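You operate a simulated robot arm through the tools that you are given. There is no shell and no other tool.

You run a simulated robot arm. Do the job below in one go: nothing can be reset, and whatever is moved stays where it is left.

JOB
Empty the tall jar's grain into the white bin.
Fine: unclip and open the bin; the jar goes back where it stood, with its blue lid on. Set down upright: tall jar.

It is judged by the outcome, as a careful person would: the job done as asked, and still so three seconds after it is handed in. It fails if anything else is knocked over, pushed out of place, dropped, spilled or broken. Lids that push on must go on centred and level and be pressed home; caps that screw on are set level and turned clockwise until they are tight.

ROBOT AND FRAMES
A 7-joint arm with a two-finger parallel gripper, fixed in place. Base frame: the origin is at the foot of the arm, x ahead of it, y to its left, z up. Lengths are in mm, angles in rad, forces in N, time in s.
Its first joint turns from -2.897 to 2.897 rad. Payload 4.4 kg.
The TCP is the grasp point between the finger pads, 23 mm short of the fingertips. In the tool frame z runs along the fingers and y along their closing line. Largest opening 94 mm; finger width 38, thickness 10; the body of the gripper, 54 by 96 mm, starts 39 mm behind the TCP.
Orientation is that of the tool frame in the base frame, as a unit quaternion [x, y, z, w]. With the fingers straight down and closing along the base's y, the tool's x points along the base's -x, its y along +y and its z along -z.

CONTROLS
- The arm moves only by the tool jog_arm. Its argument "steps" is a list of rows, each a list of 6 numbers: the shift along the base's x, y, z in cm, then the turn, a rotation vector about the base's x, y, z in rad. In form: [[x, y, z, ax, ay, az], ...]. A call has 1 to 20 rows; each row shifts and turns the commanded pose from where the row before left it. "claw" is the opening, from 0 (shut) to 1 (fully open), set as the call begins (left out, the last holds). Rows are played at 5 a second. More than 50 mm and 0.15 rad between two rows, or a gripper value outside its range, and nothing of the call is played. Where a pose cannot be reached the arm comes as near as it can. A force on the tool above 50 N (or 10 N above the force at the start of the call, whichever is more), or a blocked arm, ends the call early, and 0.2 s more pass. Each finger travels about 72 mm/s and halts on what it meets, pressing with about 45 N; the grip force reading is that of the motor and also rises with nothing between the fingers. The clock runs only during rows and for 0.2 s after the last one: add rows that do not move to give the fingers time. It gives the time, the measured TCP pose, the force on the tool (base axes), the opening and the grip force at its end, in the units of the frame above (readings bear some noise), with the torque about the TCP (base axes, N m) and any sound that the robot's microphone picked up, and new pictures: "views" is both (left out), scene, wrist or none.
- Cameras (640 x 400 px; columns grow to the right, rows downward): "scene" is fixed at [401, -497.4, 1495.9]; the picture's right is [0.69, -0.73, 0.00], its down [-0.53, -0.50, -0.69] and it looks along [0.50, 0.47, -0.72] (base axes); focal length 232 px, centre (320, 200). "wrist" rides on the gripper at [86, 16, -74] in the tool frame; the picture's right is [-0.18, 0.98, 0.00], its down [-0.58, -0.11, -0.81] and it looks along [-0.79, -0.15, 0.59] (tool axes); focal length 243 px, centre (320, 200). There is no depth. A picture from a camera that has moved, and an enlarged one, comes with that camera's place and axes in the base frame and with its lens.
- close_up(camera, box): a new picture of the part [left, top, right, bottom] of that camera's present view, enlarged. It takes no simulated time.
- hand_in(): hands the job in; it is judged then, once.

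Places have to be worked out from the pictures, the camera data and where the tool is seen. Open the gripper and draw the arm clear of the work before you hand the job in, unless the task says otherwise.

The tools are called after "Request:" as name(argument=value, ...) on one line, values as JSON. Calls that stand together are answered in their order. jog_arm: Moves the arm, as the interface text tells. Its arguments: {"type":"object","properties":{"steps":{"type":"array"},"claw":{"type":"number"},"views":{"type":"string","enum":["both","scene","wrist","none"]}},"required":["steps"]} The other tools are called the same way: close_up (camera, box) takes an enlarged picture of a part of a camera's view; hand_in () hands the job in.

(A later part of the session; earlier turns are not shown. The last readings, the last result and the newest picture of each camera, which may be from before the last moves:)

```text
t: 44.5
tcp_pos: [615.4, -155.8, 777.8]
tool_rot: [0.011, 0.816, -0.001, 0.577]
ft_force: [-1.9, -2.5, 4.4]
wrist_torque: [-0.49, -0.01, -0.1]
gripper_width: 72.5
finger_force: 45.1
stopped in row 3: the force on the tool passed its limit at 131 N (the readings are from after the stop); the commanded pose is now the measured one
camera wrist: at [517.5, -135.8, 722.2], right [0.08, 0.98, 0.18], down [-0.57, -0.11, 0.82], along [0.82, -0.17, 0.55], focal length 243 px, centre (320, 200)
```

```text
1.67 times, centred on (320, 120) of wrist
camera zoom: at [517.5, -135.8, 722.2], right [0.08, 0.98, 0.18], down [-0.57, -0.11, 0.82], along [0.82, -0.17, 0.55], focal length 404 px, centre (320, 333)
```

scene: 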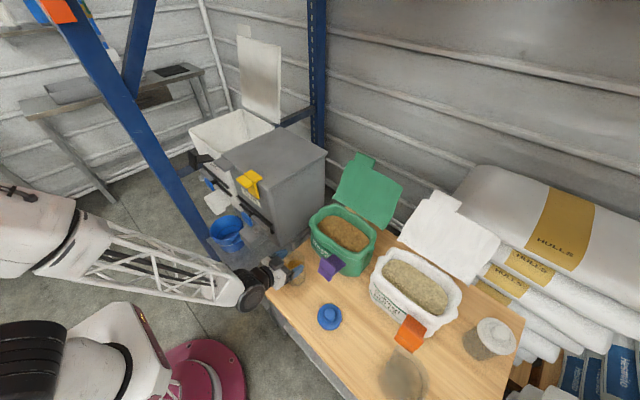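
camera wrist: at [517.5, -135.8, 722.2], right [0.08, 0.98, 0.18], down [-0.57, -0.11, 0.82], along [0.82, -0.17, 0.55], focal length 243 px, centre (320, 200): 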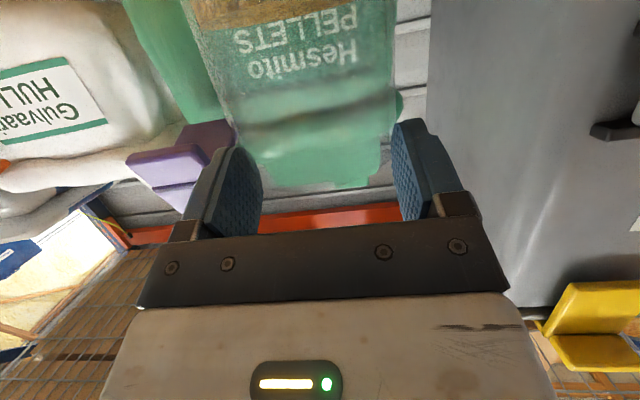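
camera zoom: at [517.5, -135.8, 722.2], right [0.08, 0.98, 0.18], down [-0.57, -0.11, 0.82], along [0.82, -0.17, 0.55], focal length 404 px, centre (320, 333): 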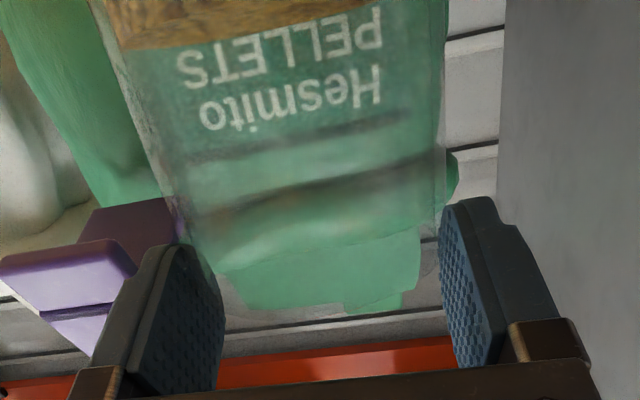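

Lowering met 131 N, so the pads do grip firmly downward and the jar is standing on the table. I need to see how it behaves going up, so I'll raise only 8 mm, slowly, and compare.

Request:
jog_arm(steps=[[0, 0, 0.2, 0, 0, 0], [0, 0, 0.2, 0, 0, 0], [0, 0, 0.2, 0, 0, 0], [0, 0, 0.2, 0, 0, 0], [0, 0, 0, 0, 0, 0], [0, 0, 0, 0, 0, 0]])

Request:
close_up(camera="scene", box=[265, 240, 325, 300])

Request:
close_up(camera="wrist", box=[160, 0, 480, 240])

```text
t: 45.9
tcp_pos: [615.3, -155.7, 785.7]
tool_rot: [0.011, 0.818, -0.001, 0.576]
ft_force: [-0.4, -0.9, -2.7]
wrist_torque: [-0.01, 0.05, 0.04]
gripper_width: 72.6
finger_force: 45.3
camera wrist: at [517.5, -136.2, 730.0], right [0.08, 0.98, 0.19], down [-0.57, -0.11, 0.82], along [0.82, -0.17, 0.55], focal length 243 px, centre (320, 200)
```

scene: 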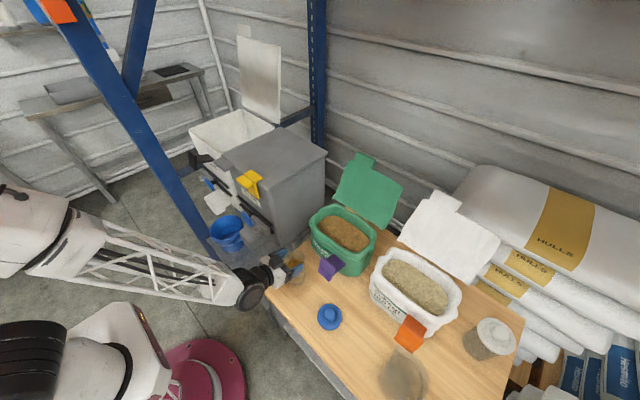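
wrist: 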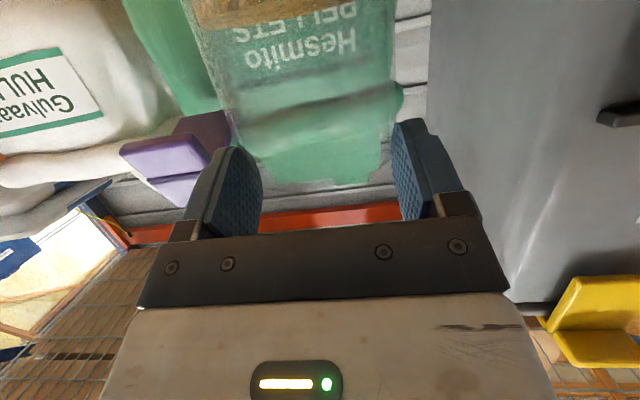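

```text
6.67 times, centred on (295, 270) of scene
camera zoom: at [401.0, -497.4, 1495.9], right [0.69, -0.73, 0.0], down [-0.53, -0.5, -0.69], along [0.5, 0.47, -0.72], focal length 1548 px, centre (487, -267)
```

zoom: 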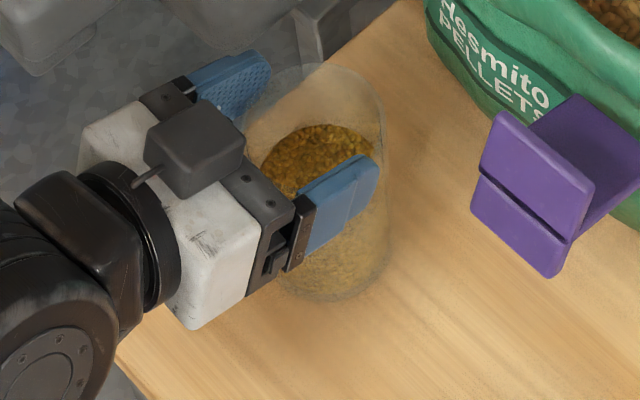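

```text
1.67 times, centred on (320, 120) of wrist
camera zoom: at [517.5, -136.2, 730.0], right [0.08, 0.98, 0.19], down [-0.57, -0.11, 0.82], along [0.82, -0.17, 0.55], focal length 404 px, centre (320, 333)
```

zoom: 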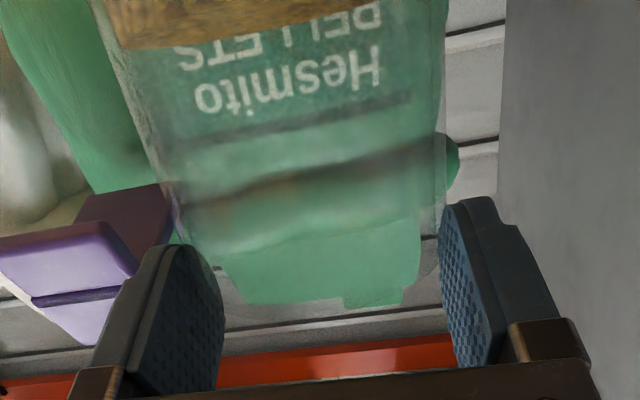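

This time the jar came up with the gripper with no slip, at a load of 2.7 N. The first slide was probably a poor seat, and the pads are now holding it close to the rim. I'll carry it the ~27 mm back to its original spot, set it down gently, release and regrip lower.

Request:
jog_arm(steps=[[-0.9, 0.2, 0, 0, 0, 0], [-0.9, 0.2, 0, 0, 0, 0], [-0.9, 0.2, 0, 0, 0, 0], [0, 0, -0.2, 0, 0, 0], [0, 0, -0.2, 0, 0, 0], [0, 0, -0.2, 0, 0, 0], [0, 0, -0.1, 0, 0, 0], [0, 0, 0, 0, 0, 0]])

Request:
close_up(camera="scene", box=[265, 240, 325, 300])

```text
t: 47.7
tcp_pos: [588.3, -150.0, 777.5]
tool_rot: [0.01, 0.817, 0.0, 0.577]
ft_force: [0.6, 0.4, -3.8]
wrist_torque: [0.0, 0.05, 0.04]
gripper_width: 72.6
finger_force: 45.1
camera wrist: at [490.7, -130.3, 723.4], right [0.08, 0.98, 0.19], down [-0.57, -0.11, 0.82], along [0.82, -0.17, 0.55], focal length 243 px, centre (320, 200)
```

scene: 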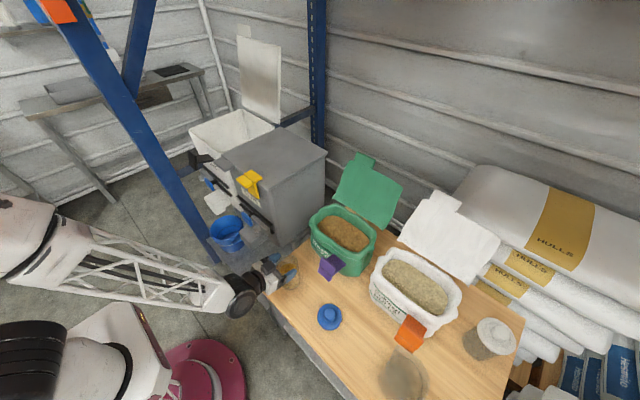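
wrist: 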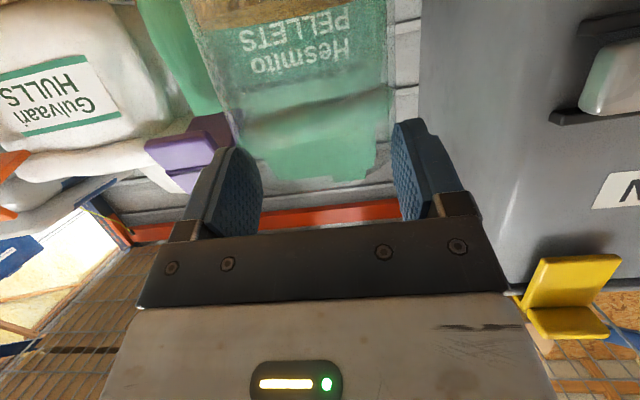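

```text
6.67 times, centred on (295, 270) of scene
camera zoom: at [401.0, -497.4, 1495.9], right [0.69, -0.73, 0.0], down [-0.53, -0.5, -0.69], along [0.5, 0.47, -0.72], focal length 1548 px, centre (487, -267)
```

zoom: 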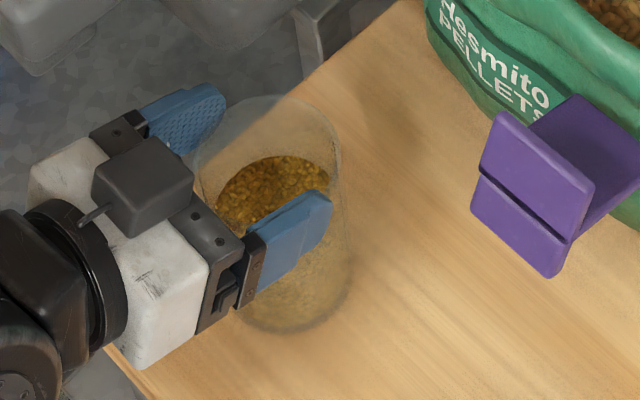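

The load is still -3.8 N, so the jar is barely off the table. I'll lower in 1 mm steps until contact shows.

Request:
jog_arm(steps=[[0, 0, -0.1, 0, 0, 0], [0, 0, -0.1, 0, 0, 0], [0, 0, 0, 0, 0, 0]], views="none")

```text
t: 48.5
tcp_pos: [588.4, -149.6, 778.6]
tool_rot: [0.011, 0.816, 0.0, 0.578]
ft_force: [-2.2, 0.6, 12.8]
wrist_torque: [-0.47, 0.04, -0.09]
gripper_width: 72.3
finger_force: 45.2
```

Contact shows at +12.8 N, so the jar is down at its original place. I'll open, lower the hand about 36 mm for a deeper hold, and regrip with a longer squeeze.

Request:
jog_arm(steps=[[0, 0, 0, 0, 0, 0], [0, 0, 0, 0, 0, 0], [0, -0.15, 0, 0, 0, 0], [0.2, 0, -1.8, 0, 0, 0], [0.2, 0, -1.8, 0, 0, 0], [0, 0, 0, 0, 0, 0]], claw=1)

Request:
close_up(camera="wrist", box=[160, 0, 480, 240])

Request:
close_up(camera="scene", box=[265, 240, 325, 300])

```text
t: 49.9
tcp_pos: [592.7, -150.3, 742.2]
tool_rot: [0.011, 0.816, 0.0, 0.577]
ft_force: [0.4, -0.6, -1.0]
wrist_torque: [0.02, -0.01, -0.01]
gripper_width: 94.2
finger_force: 0.1
camera wrist: at [494.5, -131.3, 685.2], right [0.08, 0.98, 0.19], down [-0.57, -0.11, 0.82], along [0.82, -0.17, 0.55], focal length 243 px, centre (320, 200)
```

scene: 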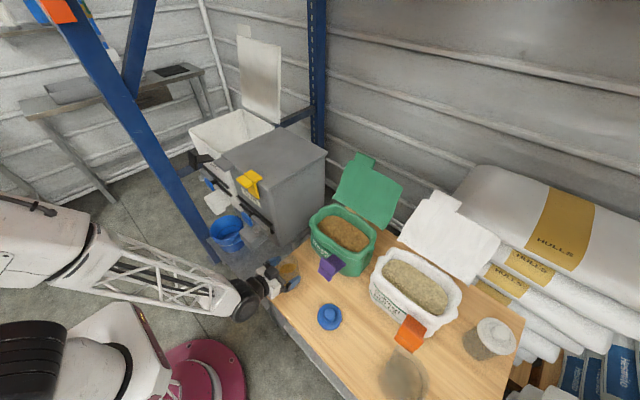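
wrist: 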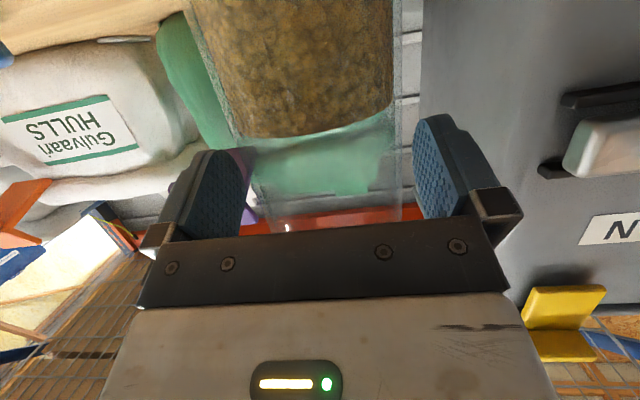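

```text
1.67 times, centred on (320, 120) of wrist
camera zoom: at [494.5, -131.3, 685.2], right [0.08, 0.98, 0.19], down [-0.57, -0.11, 0.82], along [0.82, -0.17, 0.55], focal length 404 px, centre (320, 333)
```

zoom: 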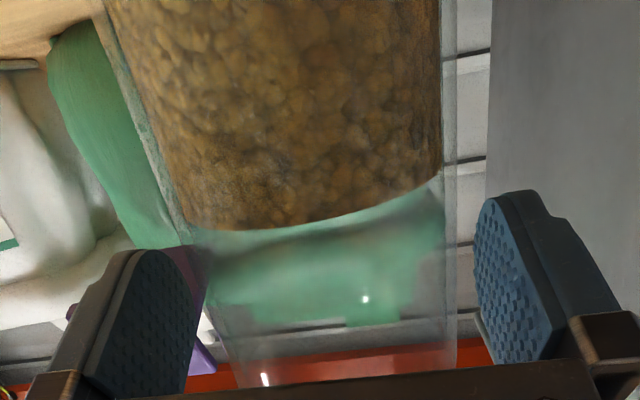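

```text
6.67 times, centred on (295, 270) of scene
camera zoom: at [401.0, -497.4, 1495.9], right [0.69, -0.73, 0.0], down [-0.53, -0.5, -0.69], along [0.5, 0.47, -0.72], focal length 1548 px, centre (487, -267)
```

zoom: 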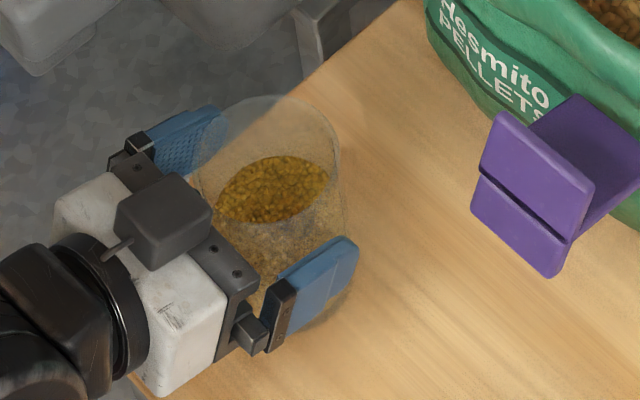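

The jar is upright at its spot with even gaps on both sides. I'll close with a longer settle, then lift slowly 15 mm.

Request:
jog_arm(steps=[[0, 0, 0, 0, 0, 0], [0, 0, 0, 0, 0, 0], [0, 0, 0, 0, 0, 0], [0, 0, 0, 0, 0, 0], [0, 0, 0, 0, 0, 0], [0, 0, 0.2, 0, 0, 0], [0, 0, 0.2, 0, 0, 0], [0, 0, 0.2, 0, 0, 0], [0, 0, 0.3, 0, 0, 0], [0, 0, 0.3, 0, 0, 0], [0, 0, 0.3, 0, 0, 0], [0, 0, 0, 0, 0, 0]], claw=0)

Request:
close_up(camera="wrist", box=[160, 0, 480, 240])

Request:
close_up(camera="scene", box=[265, 240, 325, 300])

```text
t: 52.5
tcp_pos: [592.6, -150.0, 755.8]
tool_rot: [0.011, 0.817, 0.0, 0.577]
ft_force: [0.0, 0.1, -3.7]
wrist_torque: [0.0, 0.03, 0.02]
gripper_width: 72.9
finger_force: 44.9
camera wrist: at [494.2, -130.8, 699.9], right [0.08, 0.98, 0.19], down [-0.57, -0.11, 0.82], along [0.82, -0.17, 0.55], focal length 243 px, centre (320, 200)
```

scene: 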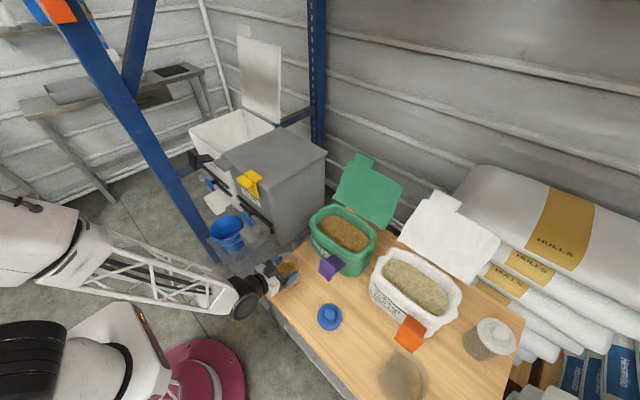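
wrist: 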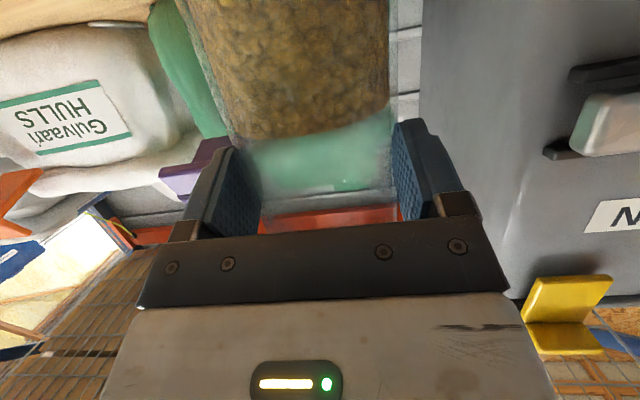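

```text
1.67 times, centred on (320, 120) of wrist
camera zoom: at [494.2, -130.8, 699.9], right [0.08, 0.98, 0.19], down [-0.57, -0.11, 0.82], along [0.82, -0.17, 0.55], focal length 404 px, centre (320, 333)
```

zoom: 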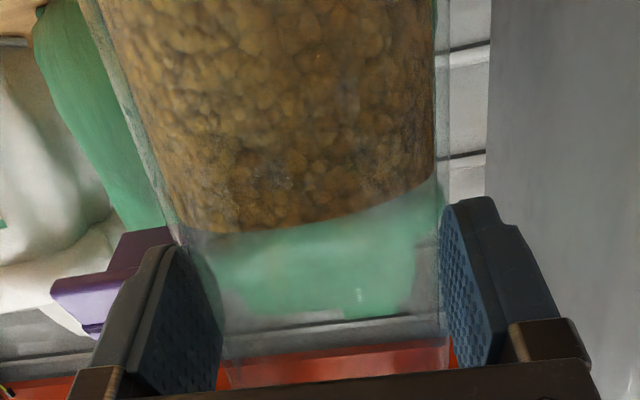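

```text
6.67 times, centred on (295, 270) of scene
camera zoom: at [401.0, -497.4, 1495.9], right [0.69, -0.73, 0.0], down [-0.53, -0.5, -0.69], along [0.5, 0.47, -0.72], focal length 1548 px, centre (487, -267)
```

zoom: 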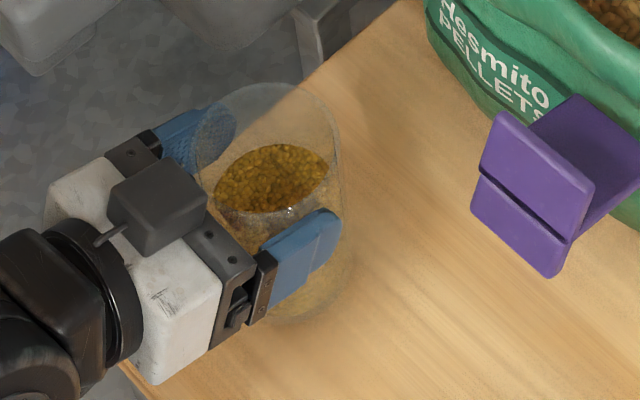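

The jar rose with the gripper and didn't slip. I'll keep lifting at a gentle pace and check again.

Request:
jog_arm(steps=[[0, 0, 0.4, 0, 0, 0], [0, 0, 0.6, 0, 0, 0], [0, 0, 0.8, 0, 0, 0], [0, 0, 1, 0, 0, 0], [0, 0, 1, 0, 0, 0], [0, 0, 0.8, 0, 0, 0], [0, 0, 0.4, 0, 0, 0], [0, 0, 0, 0, 0, 0]])

Request:
close_up(camera="scene", box=[265, 230, 325, 290])

```text
t: 54.3
tcp_pos: [592.4, -150.7, 804.8]
tool_rot: [0.011, 0.817, 0.0, 0.576]
ft_force: [0.4, 0.5, -2.7]
wrist_torque: [-0.01, 0.04, -0.01]
gripper_width: 72.8
finger_force: 45.2
camera wrist: at [494.8, -131.3, 749.5], right [0.08, 0.98, 0.19], down [-0.57, -0.11, 0.82], along [0.82, -0.17, 0.55], focal length 243 px, centre (320, 200)
```

scene: 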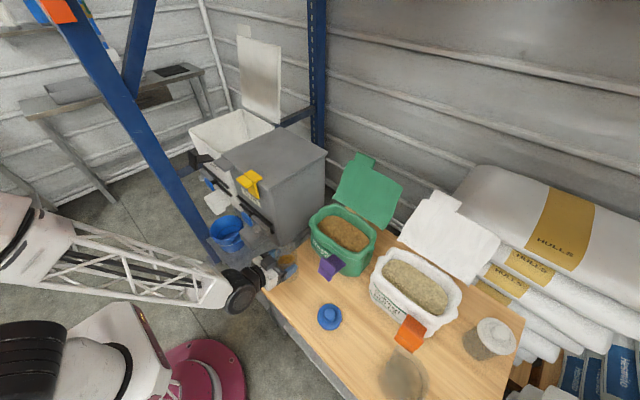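
wrist: 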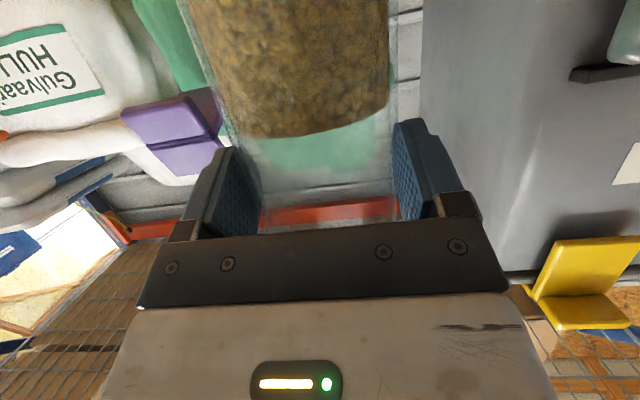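

```text
6.67 times, centred on (295, 260) of scene
camera zoom: at [401.0, -497.4, 1495.9], right [0.69, -0.73, 0.0], down [-0.53, -0.5, -0.69], along [0.5, 0.47, -0.72], focal length 1548 px, centre (487, -200)
```

zoom: 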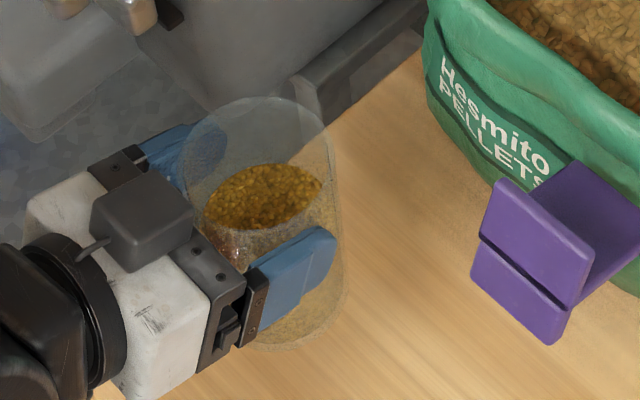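

The jar is held firmly now, with no slip over 60 mm, and this grip's table height is TCP z ≈ 742. I'll carry it smoothly up and back, away from the bins.

Request:
jog_arm(steps=[[-0.2, 0.2, 0.42, 0, 0, 0], [-0.4, 0.4, 0.83, 0, 0, 0], [-0.6, 0.6, 1.25, 0, 0, 0], [-0.8, 0.8, 1.67, 0, 0, 0], [-1.0, 1.0, 2.1, 0, 0, 0], [-1.2, 1.2, 2.5, 0, 0, 0], [-1.2, 1.2, 2.5, 0, 0, 0], [-1.2, 1.2, 2.5, 0, 0, 0], [-1.0, 1.2, 2.5, 0, 0, 0], [-0.6, 1.5, 2.4, 0, 0, 0], [-0.2, 2.0, 2.2, 0, 0, 0], [0, 2.4, 1.9, 0, 0, 0], [0, 2.6, 1.7, 0, 0, 0], [0, 2.7, 1.5, 0, 0, 0], [0, 2.7, 1.5, 0, 0, 0], [0, 2.4, 1.3, 0, 0, 0], [0, 1.8, 1.0, 0, 0, 0], [0, 1.2, 0.6, 0, 0, 0], [0, 0.6, 0.3, 0, 0, 0], [0, 0, 0, 0, 0, 0]])

Request:
close_up(camera="wrist", box=[160, 0, 480, 240])

```text
t: 58.5
tcp_pos: [505.7, 106.2, 1092.3]
tool_rot: [0.006, 0.832, 0.005, 0.555]
ft_force: [-0.1, -0.1, -3.3]
wrist_torque: [-0.01, 0.04, 0.0]
gripper_width: 72.8
finger_force: 45.0
out of reach, approached as far as the arm can: row 13, 14
camera wrist: at [404.7, 124.1, 1041.6], right [0.07, 0.98, 0.19], down [-0.52, -0.12, 0.84], along [0.85, -0.16, 0.5], focal length 243 px, centre (320, 200)
```

scene: 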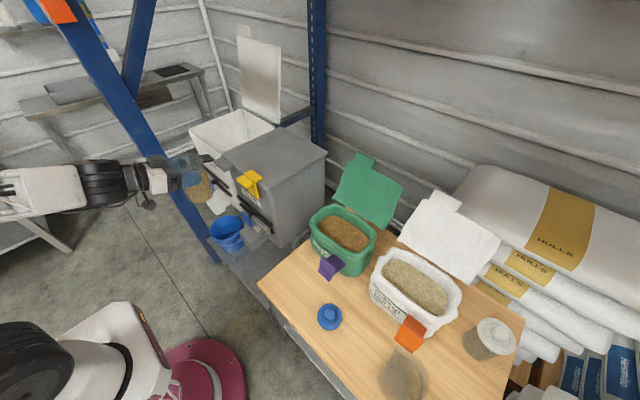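
wrist: 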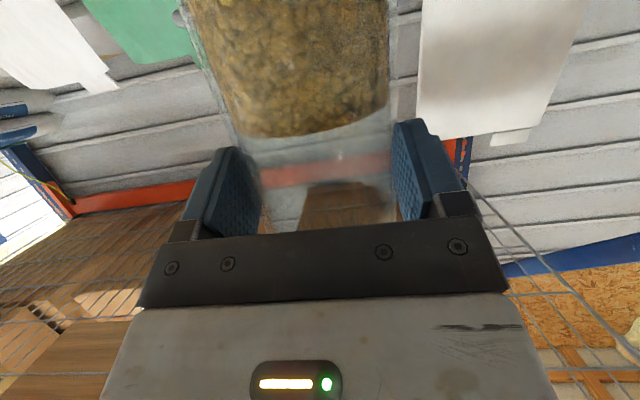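

```text
1.67 times, centred on (320, 120) of wrist
camera zoom: at [404.7, 124.1, 1041.6], right [0.07, 0.98, 0.19], down [-0.52, -0.12, 0.84], along [0.85, -0.16, 0.5], focal length 404 px, centre (320, 333)
```

zoom: 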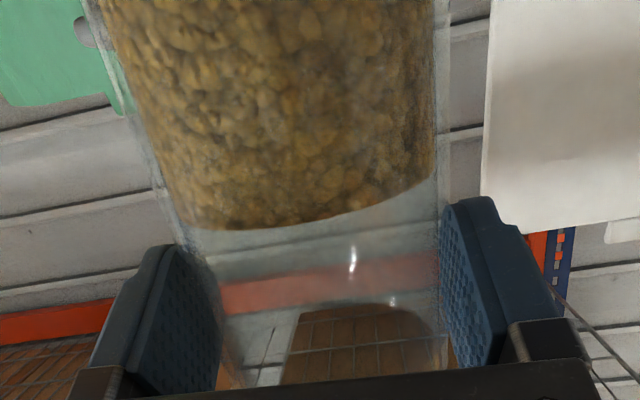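

The jar is secure, and the arm briefly hit a reach limit in this folded pose. I'll continue up and over toward the bin, moving slightly outward to ease it.

Request:
jog_arm(steps=[[0.2, 0.4, 0.4, 0, 0, 0], [0.3, 0.8, 0.8, 0, 0, 0], [0.3, 1.4, 1.0, 0, 0, 0], [0.3, 2.0, 1.0, 0, 0, 0], [0.3, 2.4, 1.0, 0, 0, 0], [0.3, 2.6, 1.0, 0, 0, 0], [0.3, 2.6, 0.8, 0, 0, 0], [0.5, 2.6, 0.6, 0, 0, 0.03], [0.8, 2.4, 0.6, 0, 0, 0.03], [1.2, 2.0, 0.4, 0, 0, 0.03], [1.5, 1.5, 0.2, 0, 0, 0.03], [1.5, 1.0, 0, 0, 0, 0.03], [1, 0.5, 0, 0, 0, 0.03], [0.5, 0.2, 0, 0, 0, 0], [0, 0, 0, 0, 0, 0]])

```text
t: 61.7
tcp_pos: [595.6, 329.9, 1169.7]
tool_rot: [-0.07, 0.829, 0.056, 0.551]
ft_force: [-0.3, 0.8, -2.8]
wrist_torque: [-0.01, 0.01, 0.01]
gripper_width: 72.9
finger_force: 45.0
camera wrist: at [492.8, 329.2, 1119.1], right [-0.1, 0.98, 0.19], down [-0.49, -0.21, 0.85], along [0.87, 0.0, 0.5], focal length 243 px, centre (320, 200)
```

scene: 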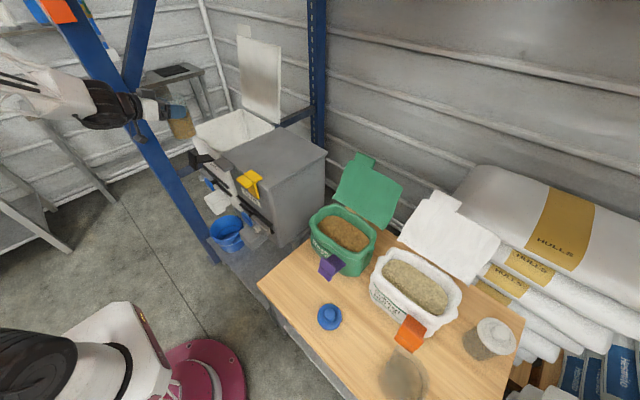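
wrist: 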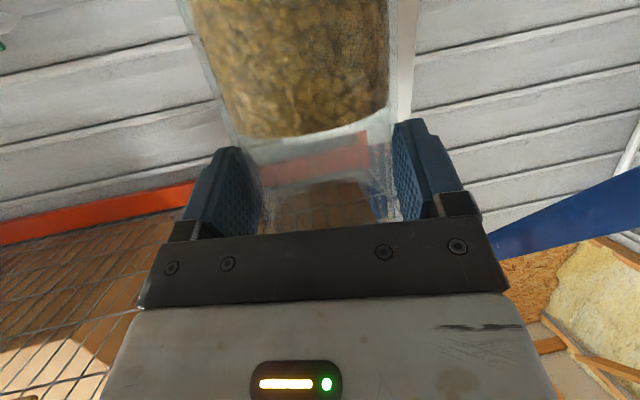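

The jar is level in the grip with clear space ahead. I'll carry it over the middle of the open white bin.

Request:
jog_arm(steps=[[0.5, 0.25, 0, 0, 0, 0], [1.0, 0.5, 0, 0, 0, 0], [1.5, 0.8, 0, 0, 0, 0], [2.0, 1.1, 0, 0, 0, 0], [2.2, 1.2, 0, 0, 0, 0], [2.2, 1.2, 0, 0, 0, 0], [2.2, 1.2, -0.4, 0, 0, 0], [2.2, 1.2, -0.7, 0, 0, 0], [2.0, 1.1, -0.7, 0, 0, 0], [1.4, 0.8, -0.7, 0, 0, 0], [0.8, 0.4, -0.5, 0, 0, 0], [0.4, 0.25, -0.3, 0, 0, 0], [0, 0, 0, 0, 0, 0]])

Request:
close_up(camera="scene", box=[130, 30, 330, 180])

```text
t: 64.5
tcp_pos: [779.9, 430.3, 1135.0]
tool_rot: [-0.069, 0.829, 0.056, 0.552]
ft_force: [0.7, 0.4, -2.4]
wrist_torque: [0.0, 0.01, -0.03]
gripper_width: 72.9
finger_force: 44.6
camera wrist: at [676.4, 429.8, 1085.6], right [-0.1, 0.98, 0.19], down [-0.49, -0.21, 0.84], along [0.87, 0.0, 0.5], focal length 243 px, centre (320, 200)
```

scene: 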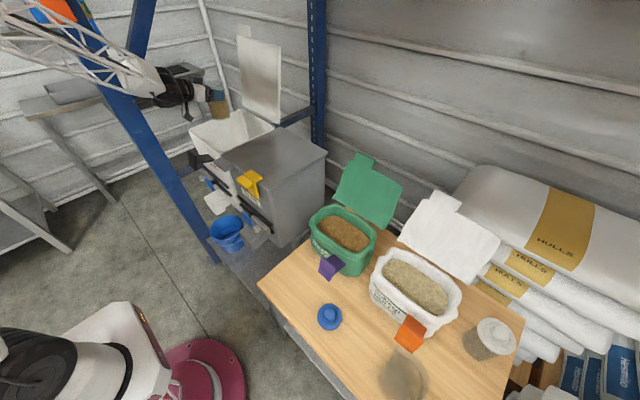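
wrist: 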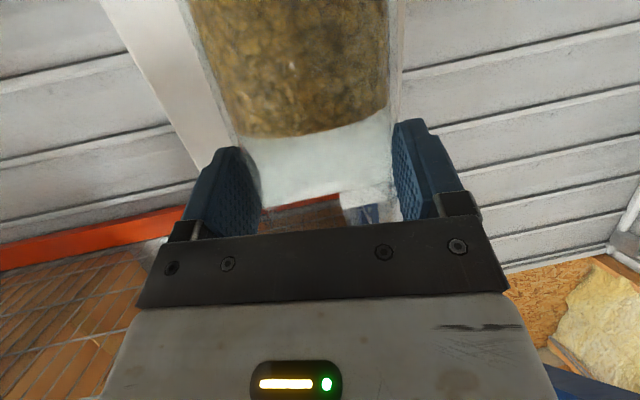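

```text
2.67 times, centred on (230, 105) of scene
camera zoom: at [401.0, -497.4, 1495.9], right [0.69, -0.73, 0.0], down [-0.53, -0.5, -0.69], along [0.5, 0.47, -0.72], focal length 619 px, centre (560, 453)
```

zoom: 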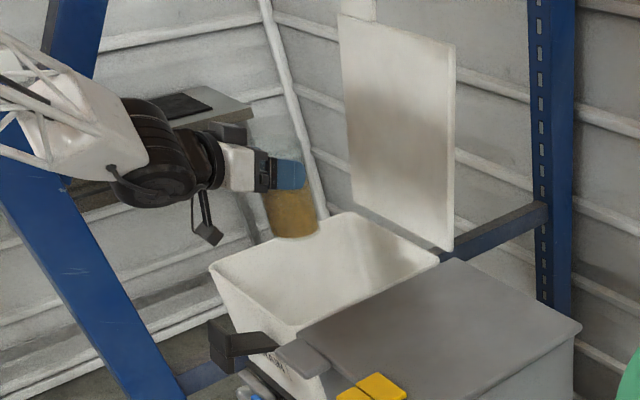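

The jar hangs over the bin, whose opening spans roughly x 670–935, y 280–535. I'll centre it a little more in y and begin tilting the mouth toward -y, staying below the pouring angle at first to test wrist range.

Request:
jog_arm(steps=[[0, -0.6, 0, 0, 0, 0], [0, -0.9, 0, 0.05, 0.009, 0], [0, -0.5, 0, 0.1, 0.018, 0], [0, 0, 0, 0.1, 0.018, 0], [0, 0, 0, 0.1, 0.018, 0], [0, 0, 0, 0.1, 0.018, 0], [0, 0, 0, 0.05, 0.009, 0], [0, 0, 0, 0, 0, 0]])

```text
t: 66.3
tcp_pos: [778.3, 409.7, 1135.4]
tool_rot: [0.073, 0.814, 0.262, 0.514]
ft_force: [0.1, -1.0, -3.1]
wrist_torque: [-0.07, -0.01, -0.01]
gripper_width: 72.9
finger_force: 44.8
camera wrist: at [672.5, 431.7, 1100.4], right [-0.07, 0.77, 0.64], down [-0.42, -0.6, 0.68], along [0.91, -0.22, 0.36], focal length 243 px, centre (320, 200)
```

scene: 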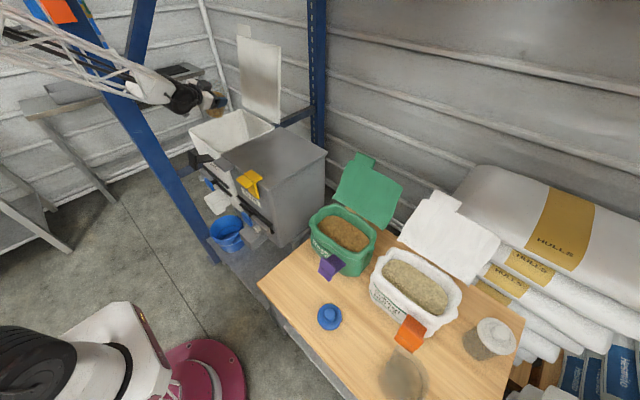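
wrist: 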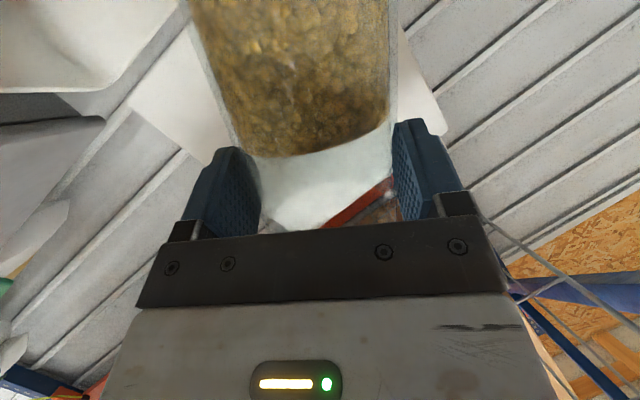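

Range is fine so far. I'll continue to about 90° while lowering a little toward the bin, so the grain starts to run low and centred.

Request:
jog_arm(steps=[[0, 0, -0.3, 0.1, 0.018, 0], [0, 0, -0.5, 0.1, 0.018, 0], [0, 0, -0.5, 0.1, 0.018, 0], [0, 0, -0.5, 0.1, 0.018, 0], [0, 0, -0.5, 0.1, 0.018, 0], [0, 0, -0.5, 0.1, 0.018, 0], [0, 0, -0.5, 0.1, 0.018, 0], [0, 0, -0.2, 0.1, 0.018, 0], [0, 0, 0, 0.1, 0.018, 0], [0, 0, 0, 0.1, 0.018, 0], [0, 0, 0, 0, 0, 0]])

Request:
close_up(camera="scene", box=[130, 30, 330, 180])

```text
t: 68.7
tcp_pos: [779.0, 408.6, 1101.8]
tool_rot: [0.332, 0.628, 0.613, 0.345]
ft_force: [0.0, 0.0, -3.8]
wrist_torque: [-0.12, 0.0, 0.03]
gripper_width: 72.7
finger_force: 45.0
camera wrist: at [670.7, 443.7, 1116.4], right [0.09, -0.13, 0.99], down [-0.36, -0.93, -0.08], along [0.93, -0.35, -0.13], focal length 243 px, centre (320, 200)
```

scene: 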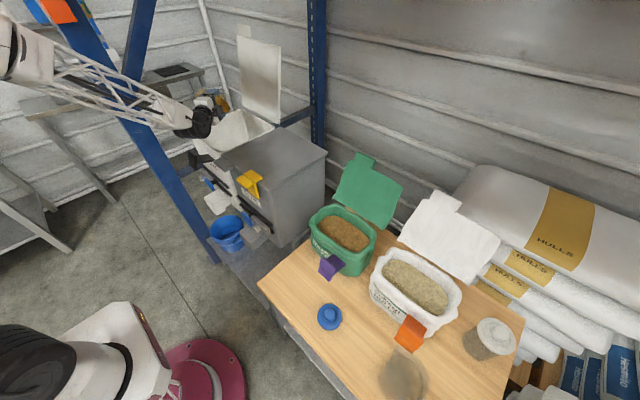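
wrist: 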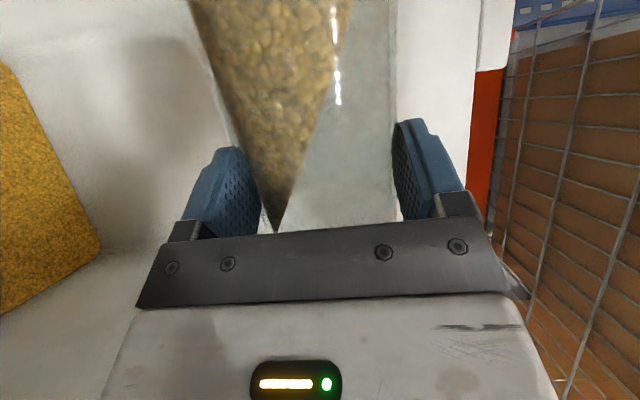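

```text
2.67 times, centred on (230, 105) of scene
camera zoom: at [401.0, -497.4, 1495.9], right [0.69, -0.73, 0.0], down [-0.53, -0.5, -0.69], along [0.5, 0.47, -0.72], focal length 619 px, centre (560, 453)
```

zoom: 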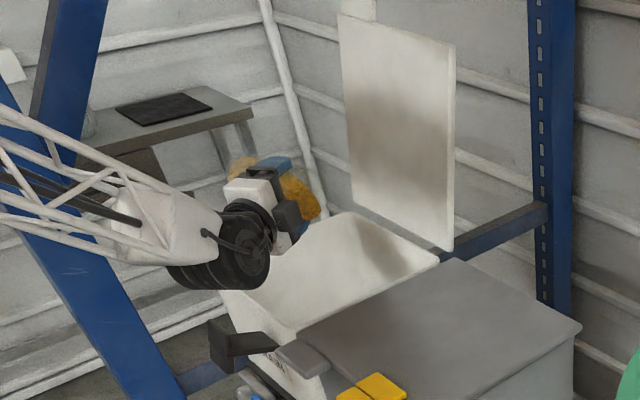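

The grain has slid toward the mouth and is about to spill over the lip, well inside the bin's footprint. I'll keep tilting past 90° in small steps, raising slightly so the wrist stays clear of the open clip.

Request:
jog_arm(steps=[[0, 0, 0.2, 0.08, 0.0145, 0], [0, 0, 0.3, 0.08, 0.0145, 0], [0, 0, 0.4, 0.08, 0.0145, 0], [0, 0, 0, 0, 0, 0], [0, 0, 0.4, 0.08, 0.0145, 0], [0, 0, 0.4, 0.08, 0.0145, 0], [0, 0, 0, 0, 0, 0], [0, 0, 0.4, 0.08, 0.0145, 0], [0, 0, 0.4, 0.08, 0.0145, 0], [0, 0, 0, 0, 0, 0]])

Request:
close_up(camera="scene", box=[130, 30, 330, 180])

```text
t: 70.9
tcp_pos: [779.3, 410.4, 1126.5]
tool_rot: [0.443, 0.453, 0.745, 0.208]
ft_force: [0.5, -0.6, -1.1]
wrist_torque: [-0.06, 0.02, 0.0]
gripper_width: 72.6
finger_force: 45.4
camera wrist: at [673.2, 427.5, 1167.1], right [0.19, -0.63, 0.76], down [-0.39, -0.75, -0.53], along [0.9, -0.2, -0.39], focal length 243 px, centre (320, 200)
```

scene: 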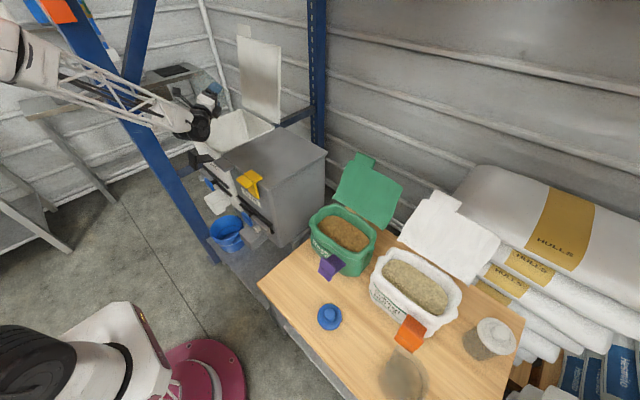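
wrist: 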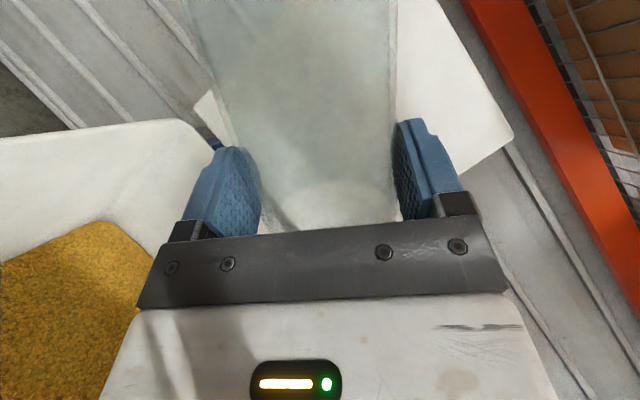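

```text
2.67 times, centred on (230, 105) of scene
camera zoom: at [401.0, -497.4, 1495.9], right [0.69, -0.73, 0.0], down [-0.53, -0.5, -0.69], along [0.5, 0.47, -0.72], focal length 619 px, centre (560, 453)
```

zoom: 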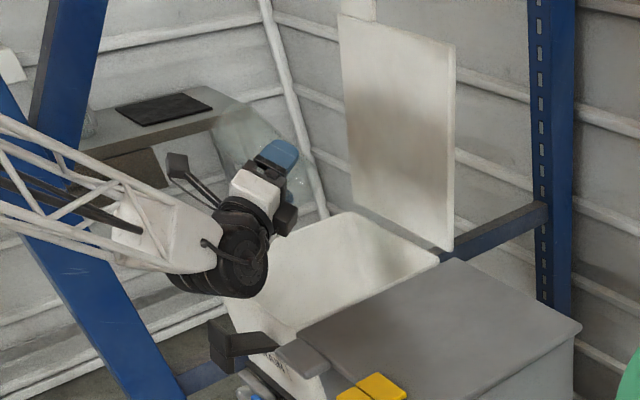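

The jar looks clear and the load has dropped to about 1 N, so the grain has gone into the bin. I'll tilt further and pause to shake out any remnants.

Request:
jog_arm(steps=[[0, 0, 0.4, 0.08, 0.0145, 0], [0, 0, 0.4, 0.08, 0.0145, 0], [0, 0, 0.4, 0.08, 0.0145, 0], [0, 0, 0.4, 0.08, 0.0145, 0], [0, 0, 0.4, 0.08, 0.0145, 0], [0, 0, 0.4, 0.08, 0.0145, 0], [0, 0, 0, 0, 0, 0], [0, 0, 0, 0, 0, 0], [0, 0, 0, 0, 0, 0]])

Request:
close_up(camera="wrist", box=[160, 0, 480, 240])

Request:
close_up(camera="scene", box=[170, 60, 290, 150])

```text
t: 72.9
tcp_pos: [779.2, 409.5, 1150.9]
tool_rot: [0.513, 0.271, 0.811, 0.077]
ft_force: [0.3, 0.3, -0.6]
wrist_torque: [-0.06, 0.03, 0.01]
gripper_width: 72.6
finger_force: 44.6
camera wrist: at [677.6, 404.8, 1203.4], right [0.24, -0.9, 0.36], down [-0.45, -0.43, -0.78], along [0.86, 0.02, -0.51], focal length 243 px, centre (320, 200)
```

scene: 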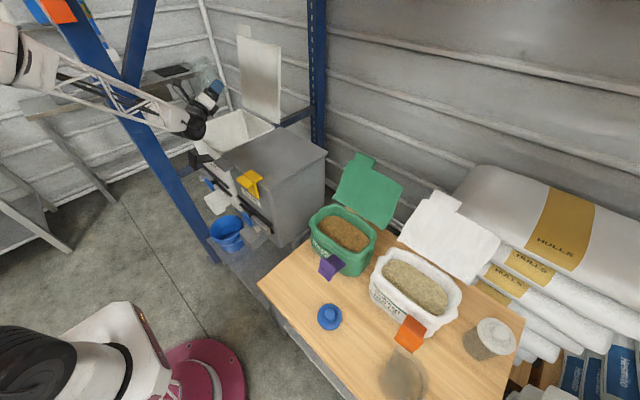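
wrist: 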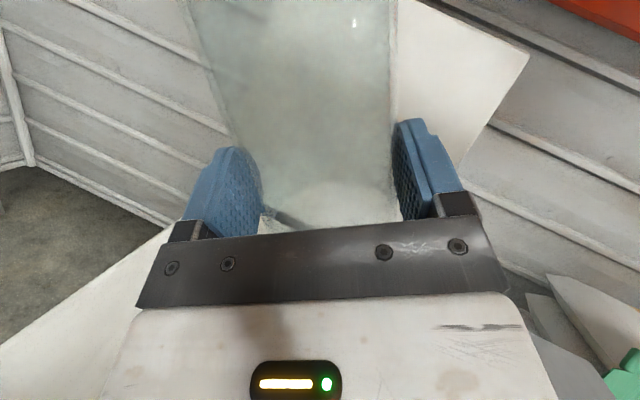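

```text
1.67 times, centred on (320, 120) of wrist
camera zoom: at [677.6, 404.8, 1203.4], right [0.24, -0.9, 0.36], down [-0.45, -0.43, -0.78], along [0.86, 0.02, -0.51], focal length 404 px, centre (320, 333)
```

zoom: 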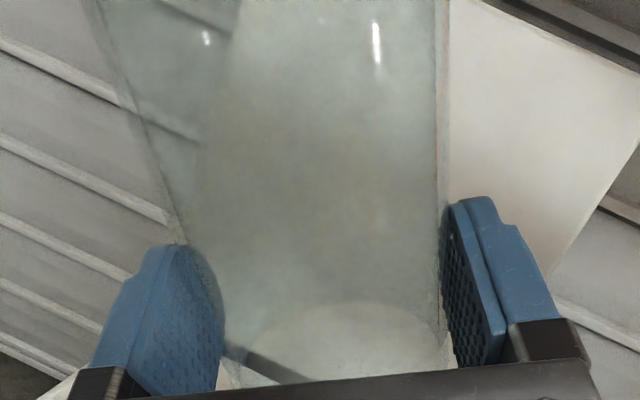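

```text
4.44 times, centred on (230, 105) of scene
camera zoom: at [401.0, -497.4, 1495.9], right [0.69, -0.73, 0.0], down [-0.53, -0.5, -0.69], along [0.5, 0.47, -0.72], focal length 1032 px, centre (720, 622)
```

zoom: 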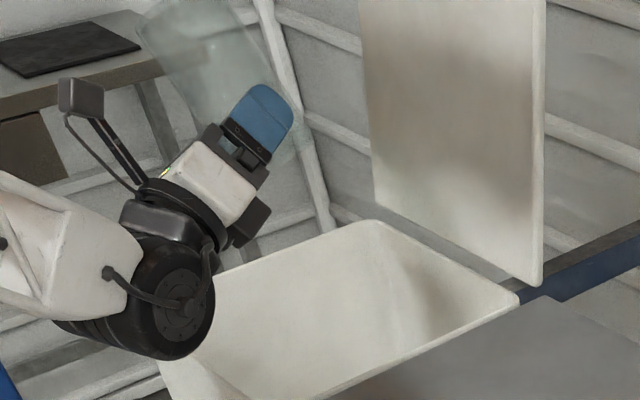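

The jar is empty and clear, with the load down to the jar's own weight. I'll reverse the tilt exactly to bring it upright again over the bin.

Request:
jog_arm(steps=[[0, 0, 0, -0.1337, -0.0241, 0], [0, 0, 0, -0.1337, -0.0241, 0], [0, 0, 0, -0.1337, -0.0241, 0], [0, 0, 0, -0.1337, -0.0241, 0], [0, 0, 0, -0.1337, -0.0241, 0], [0, 0, 0, -0.1337, -0.0241, 0], [0, 0, 0, -0.1337, -0.0241, 0], [0, 0, 0, -0.1337, -0.0241, 0], [0, 0, 0, -0.1337, -0.0241, 0], [0, 0, 0, -0.1337, -0.0241, 0], [0, 0, 0, -0.1337, -0.0241, 0], [0, 0, 0, -0.1337, -0.0241, 0], [0, 0, 0, -0.1337, -0.0241, 0], [0, 0, 0, -0.1337, -0.0241, 0], [0, 0, 0, -0.1337, -0.0241, 0], [0, 0, 0, -0.1337, -0.0241, 0], [0, 0, 0, -0.1337, -0.0241, 0], [0, 0, 0, -0.1337, -0.0241, 0], [0, 0, 0, -0.1337, -0.0241, 0], [0, 0, 0, 0, 0, 0]])

Request:
close_up(camera="scene", box=[150, 60, 330, 260])

```text
t: 77.1
tcp_pos: [779.6, 409.5, 1149.4]
tool_rot: [-0.069, 0.829, 0.054, 0.552]
ft_force: [-0.6, 0.2, -1.7]
wrist_torque: [0.01, 0.01, 0.01]
gripper_width: 72.7
finger_force: 45.3
camera wrist: at [676.7, 409.2, 1099.1], right [-0.1, 0.98, 0.18], down [-0.49, -0.21, 0.85], along [0.87, 0.0, 0.5], focal length 243 px, centre (320, 200)
```

scene: 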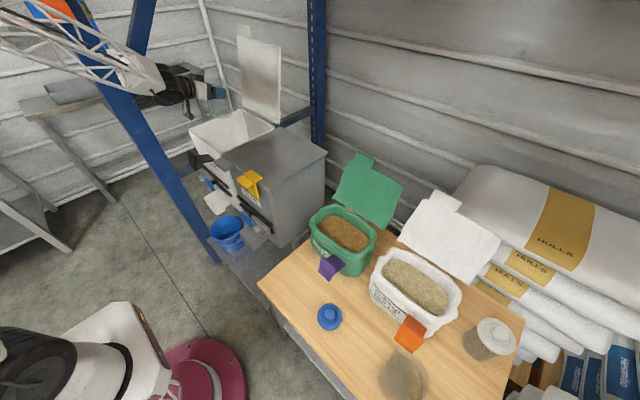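
wrist: 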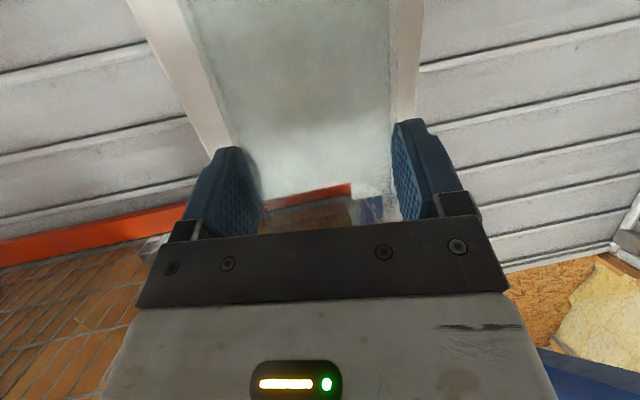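

```text
2.00 times, centred on (240, 160) of scene
camera zoom: at [401.0, -497.4, 1495.9], right [0.69, -0.73, 0.0], down [-0.53, -0.5, -0.69], along [0.5, 0.47, -0.72], focal length 464 px, centre (480, 280)
```

zoom: 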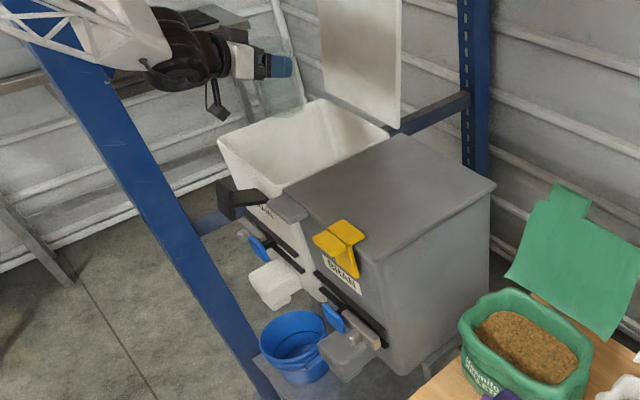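

The jar is upright again with no sign of spillage around the bin, and the bucket below is still empty. I'll carry the jar back out and over toward the table.

Request:
jog_arm(steps=[[-0.6, -0.2, 0.2, 0, 0, 0], [-1.2, -0.5, 0.3, 0, 0, 0], [-1.8, -0.8, 0.4, 0, 0, 0], [-2.2, -1.0, 0.4, 0, 0, 0], [-2.4, -1.2, 0.4, 0, 0, 0], [-2.4, -1.2, 0.4, 0, 0, 0], [-2.4, -1.5, 0, 0, 0, 0], [-2.2, -2.0, 0, 0, 0, -0.03], [-1.8, -2.2, 0, 0, 0, -0.03], [-1.4, -2.5, 0, 0, 0, -0.03], [-1.0, -2.8, 0, 0, 0, -0.03], [-0.6, -3, 0, 0, 0, -0.03], [0, -3, 0, 0, 0, -0.03], [0, -3, 0, 0, 0, 0], [0, -3, 0, 0, 0, 0], [0, -3, -0.3, 0, 0, 0], [0, -2.6, -0.3, 0, 0, 0], [0, -1.8, -0.3, 0, 0, 0], [0, -0.8, 0, 0, 0, 0], [0, 0, 0, 0, 0, 0]])

```text
t: 81.3
tcp_pos: [580.5, 48.1, 1162.4]
tool_rot: [0.006, 0.832, 0.005, 0.554]
ft_force: [0.4, 0.2, -0.8]
wrist_torque: [0.04, 0.04, -0.01]
gripper_width: 72.6
finger_force: 45.0
camera wrist: at [478.6, 67.0, 1111.8], right [0.07, 0.98, 0.18], down [-0.52, -0.12, 0.84], along [0.85, -0.16, 0.5], focal length 243 px, centre (320, 200)
```

scene: 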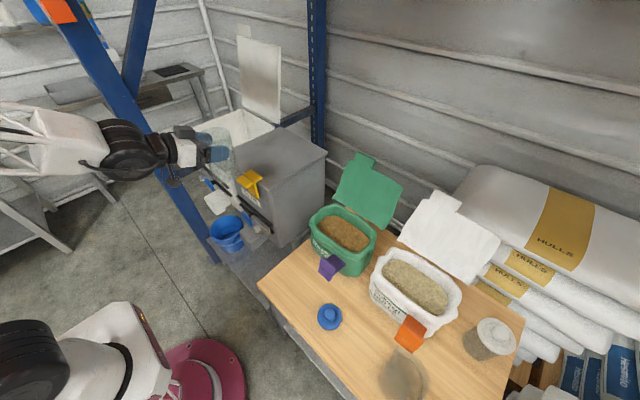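
wrist: 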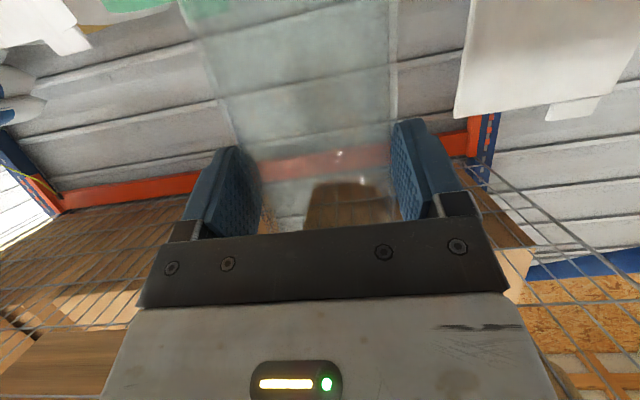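

All is well and there were no reach limits this way. I'll move across above the jar's spot and descend most of the way, restoring the small pitch difference.

Request:
jog_arm(steps=[[0, -1, -0.5, 0, 0, 0], [0, -2, -1, 0, 0, 0], [0.1, -2.6, -1.3, 0, 0, 0], [0.1, -2.8, -1.4, 0, 0, 0], [0.1, -2.8, -1.4, 0, 0, 0], [0.1, -2.8, -1.8, 0, 0, 0], [0.1, -2.4, -2.2, 0, 0, 0], [0.1, -1.8, -2.5, 0, -0.013, 0], [0.1, -1.2, -2.7, 0, -0.013, 0], [0.1, -0.5, -2.8, 0, -0.013, 0], [0, -0.2, -2.8, 0, -0.014, 0], [0, 0, -2.8, 0, 0, 0], [0, 0, -2.8, 0, 0, 0], [0, 0, -2.8, 0, 0, 0], [0, 0, -2.5, 0, 0, 0], [0, 0, -2, 0, 0, 0], [0, 0, -1.5, 0, 0, 0], [0, 0, -0.8, 0, 0, 0], [0, 0, 0, 0, 0, 0]])

Request:
close_up(camera="scene", box=[250, 220, 340, 300])

```text
t: 85.3
tcp_pos: [587.2, -151.7, 807.0]
tool_rot: [0.006, 0.817, 0.005, 0.577]
ft_force: [0.3, -0.5, -1.4]
wrist_torque: [0.01, 0.03, 0.01]
gripper_width: 72.6
finger_force: 45.1
camera wrist: at [489.1, -134.0, 750.7], right [0.06, 0.98, 0.19], down [-0.57, -0.12, 0.82], along [0.82, -0.16, 0.55], focal length 243 px, centre (320, 200)
```

scene: 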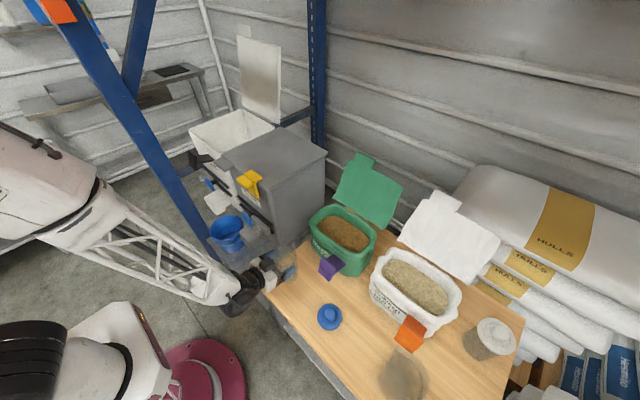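
wrist: 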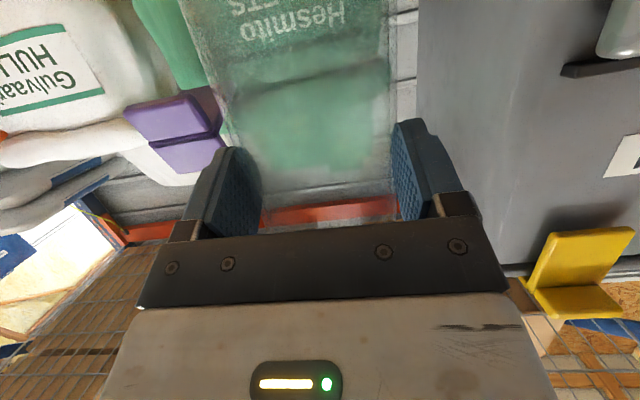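

```text
5.00 times, centred on (295, 260) of scene
camera zoom: at [401.0, -497.4, 1495.9], right [0.69, -0.73, 0.0], down [-0.53, -0.5, -0.69], along [0.5, 0.47, -0.72], focal length 1161 px, centre (445, -100)
```

zoom: 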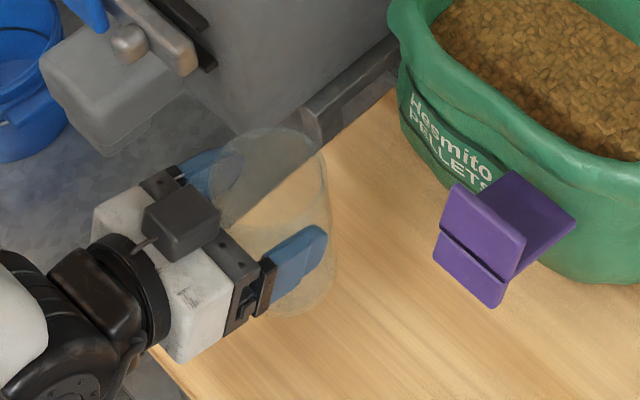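

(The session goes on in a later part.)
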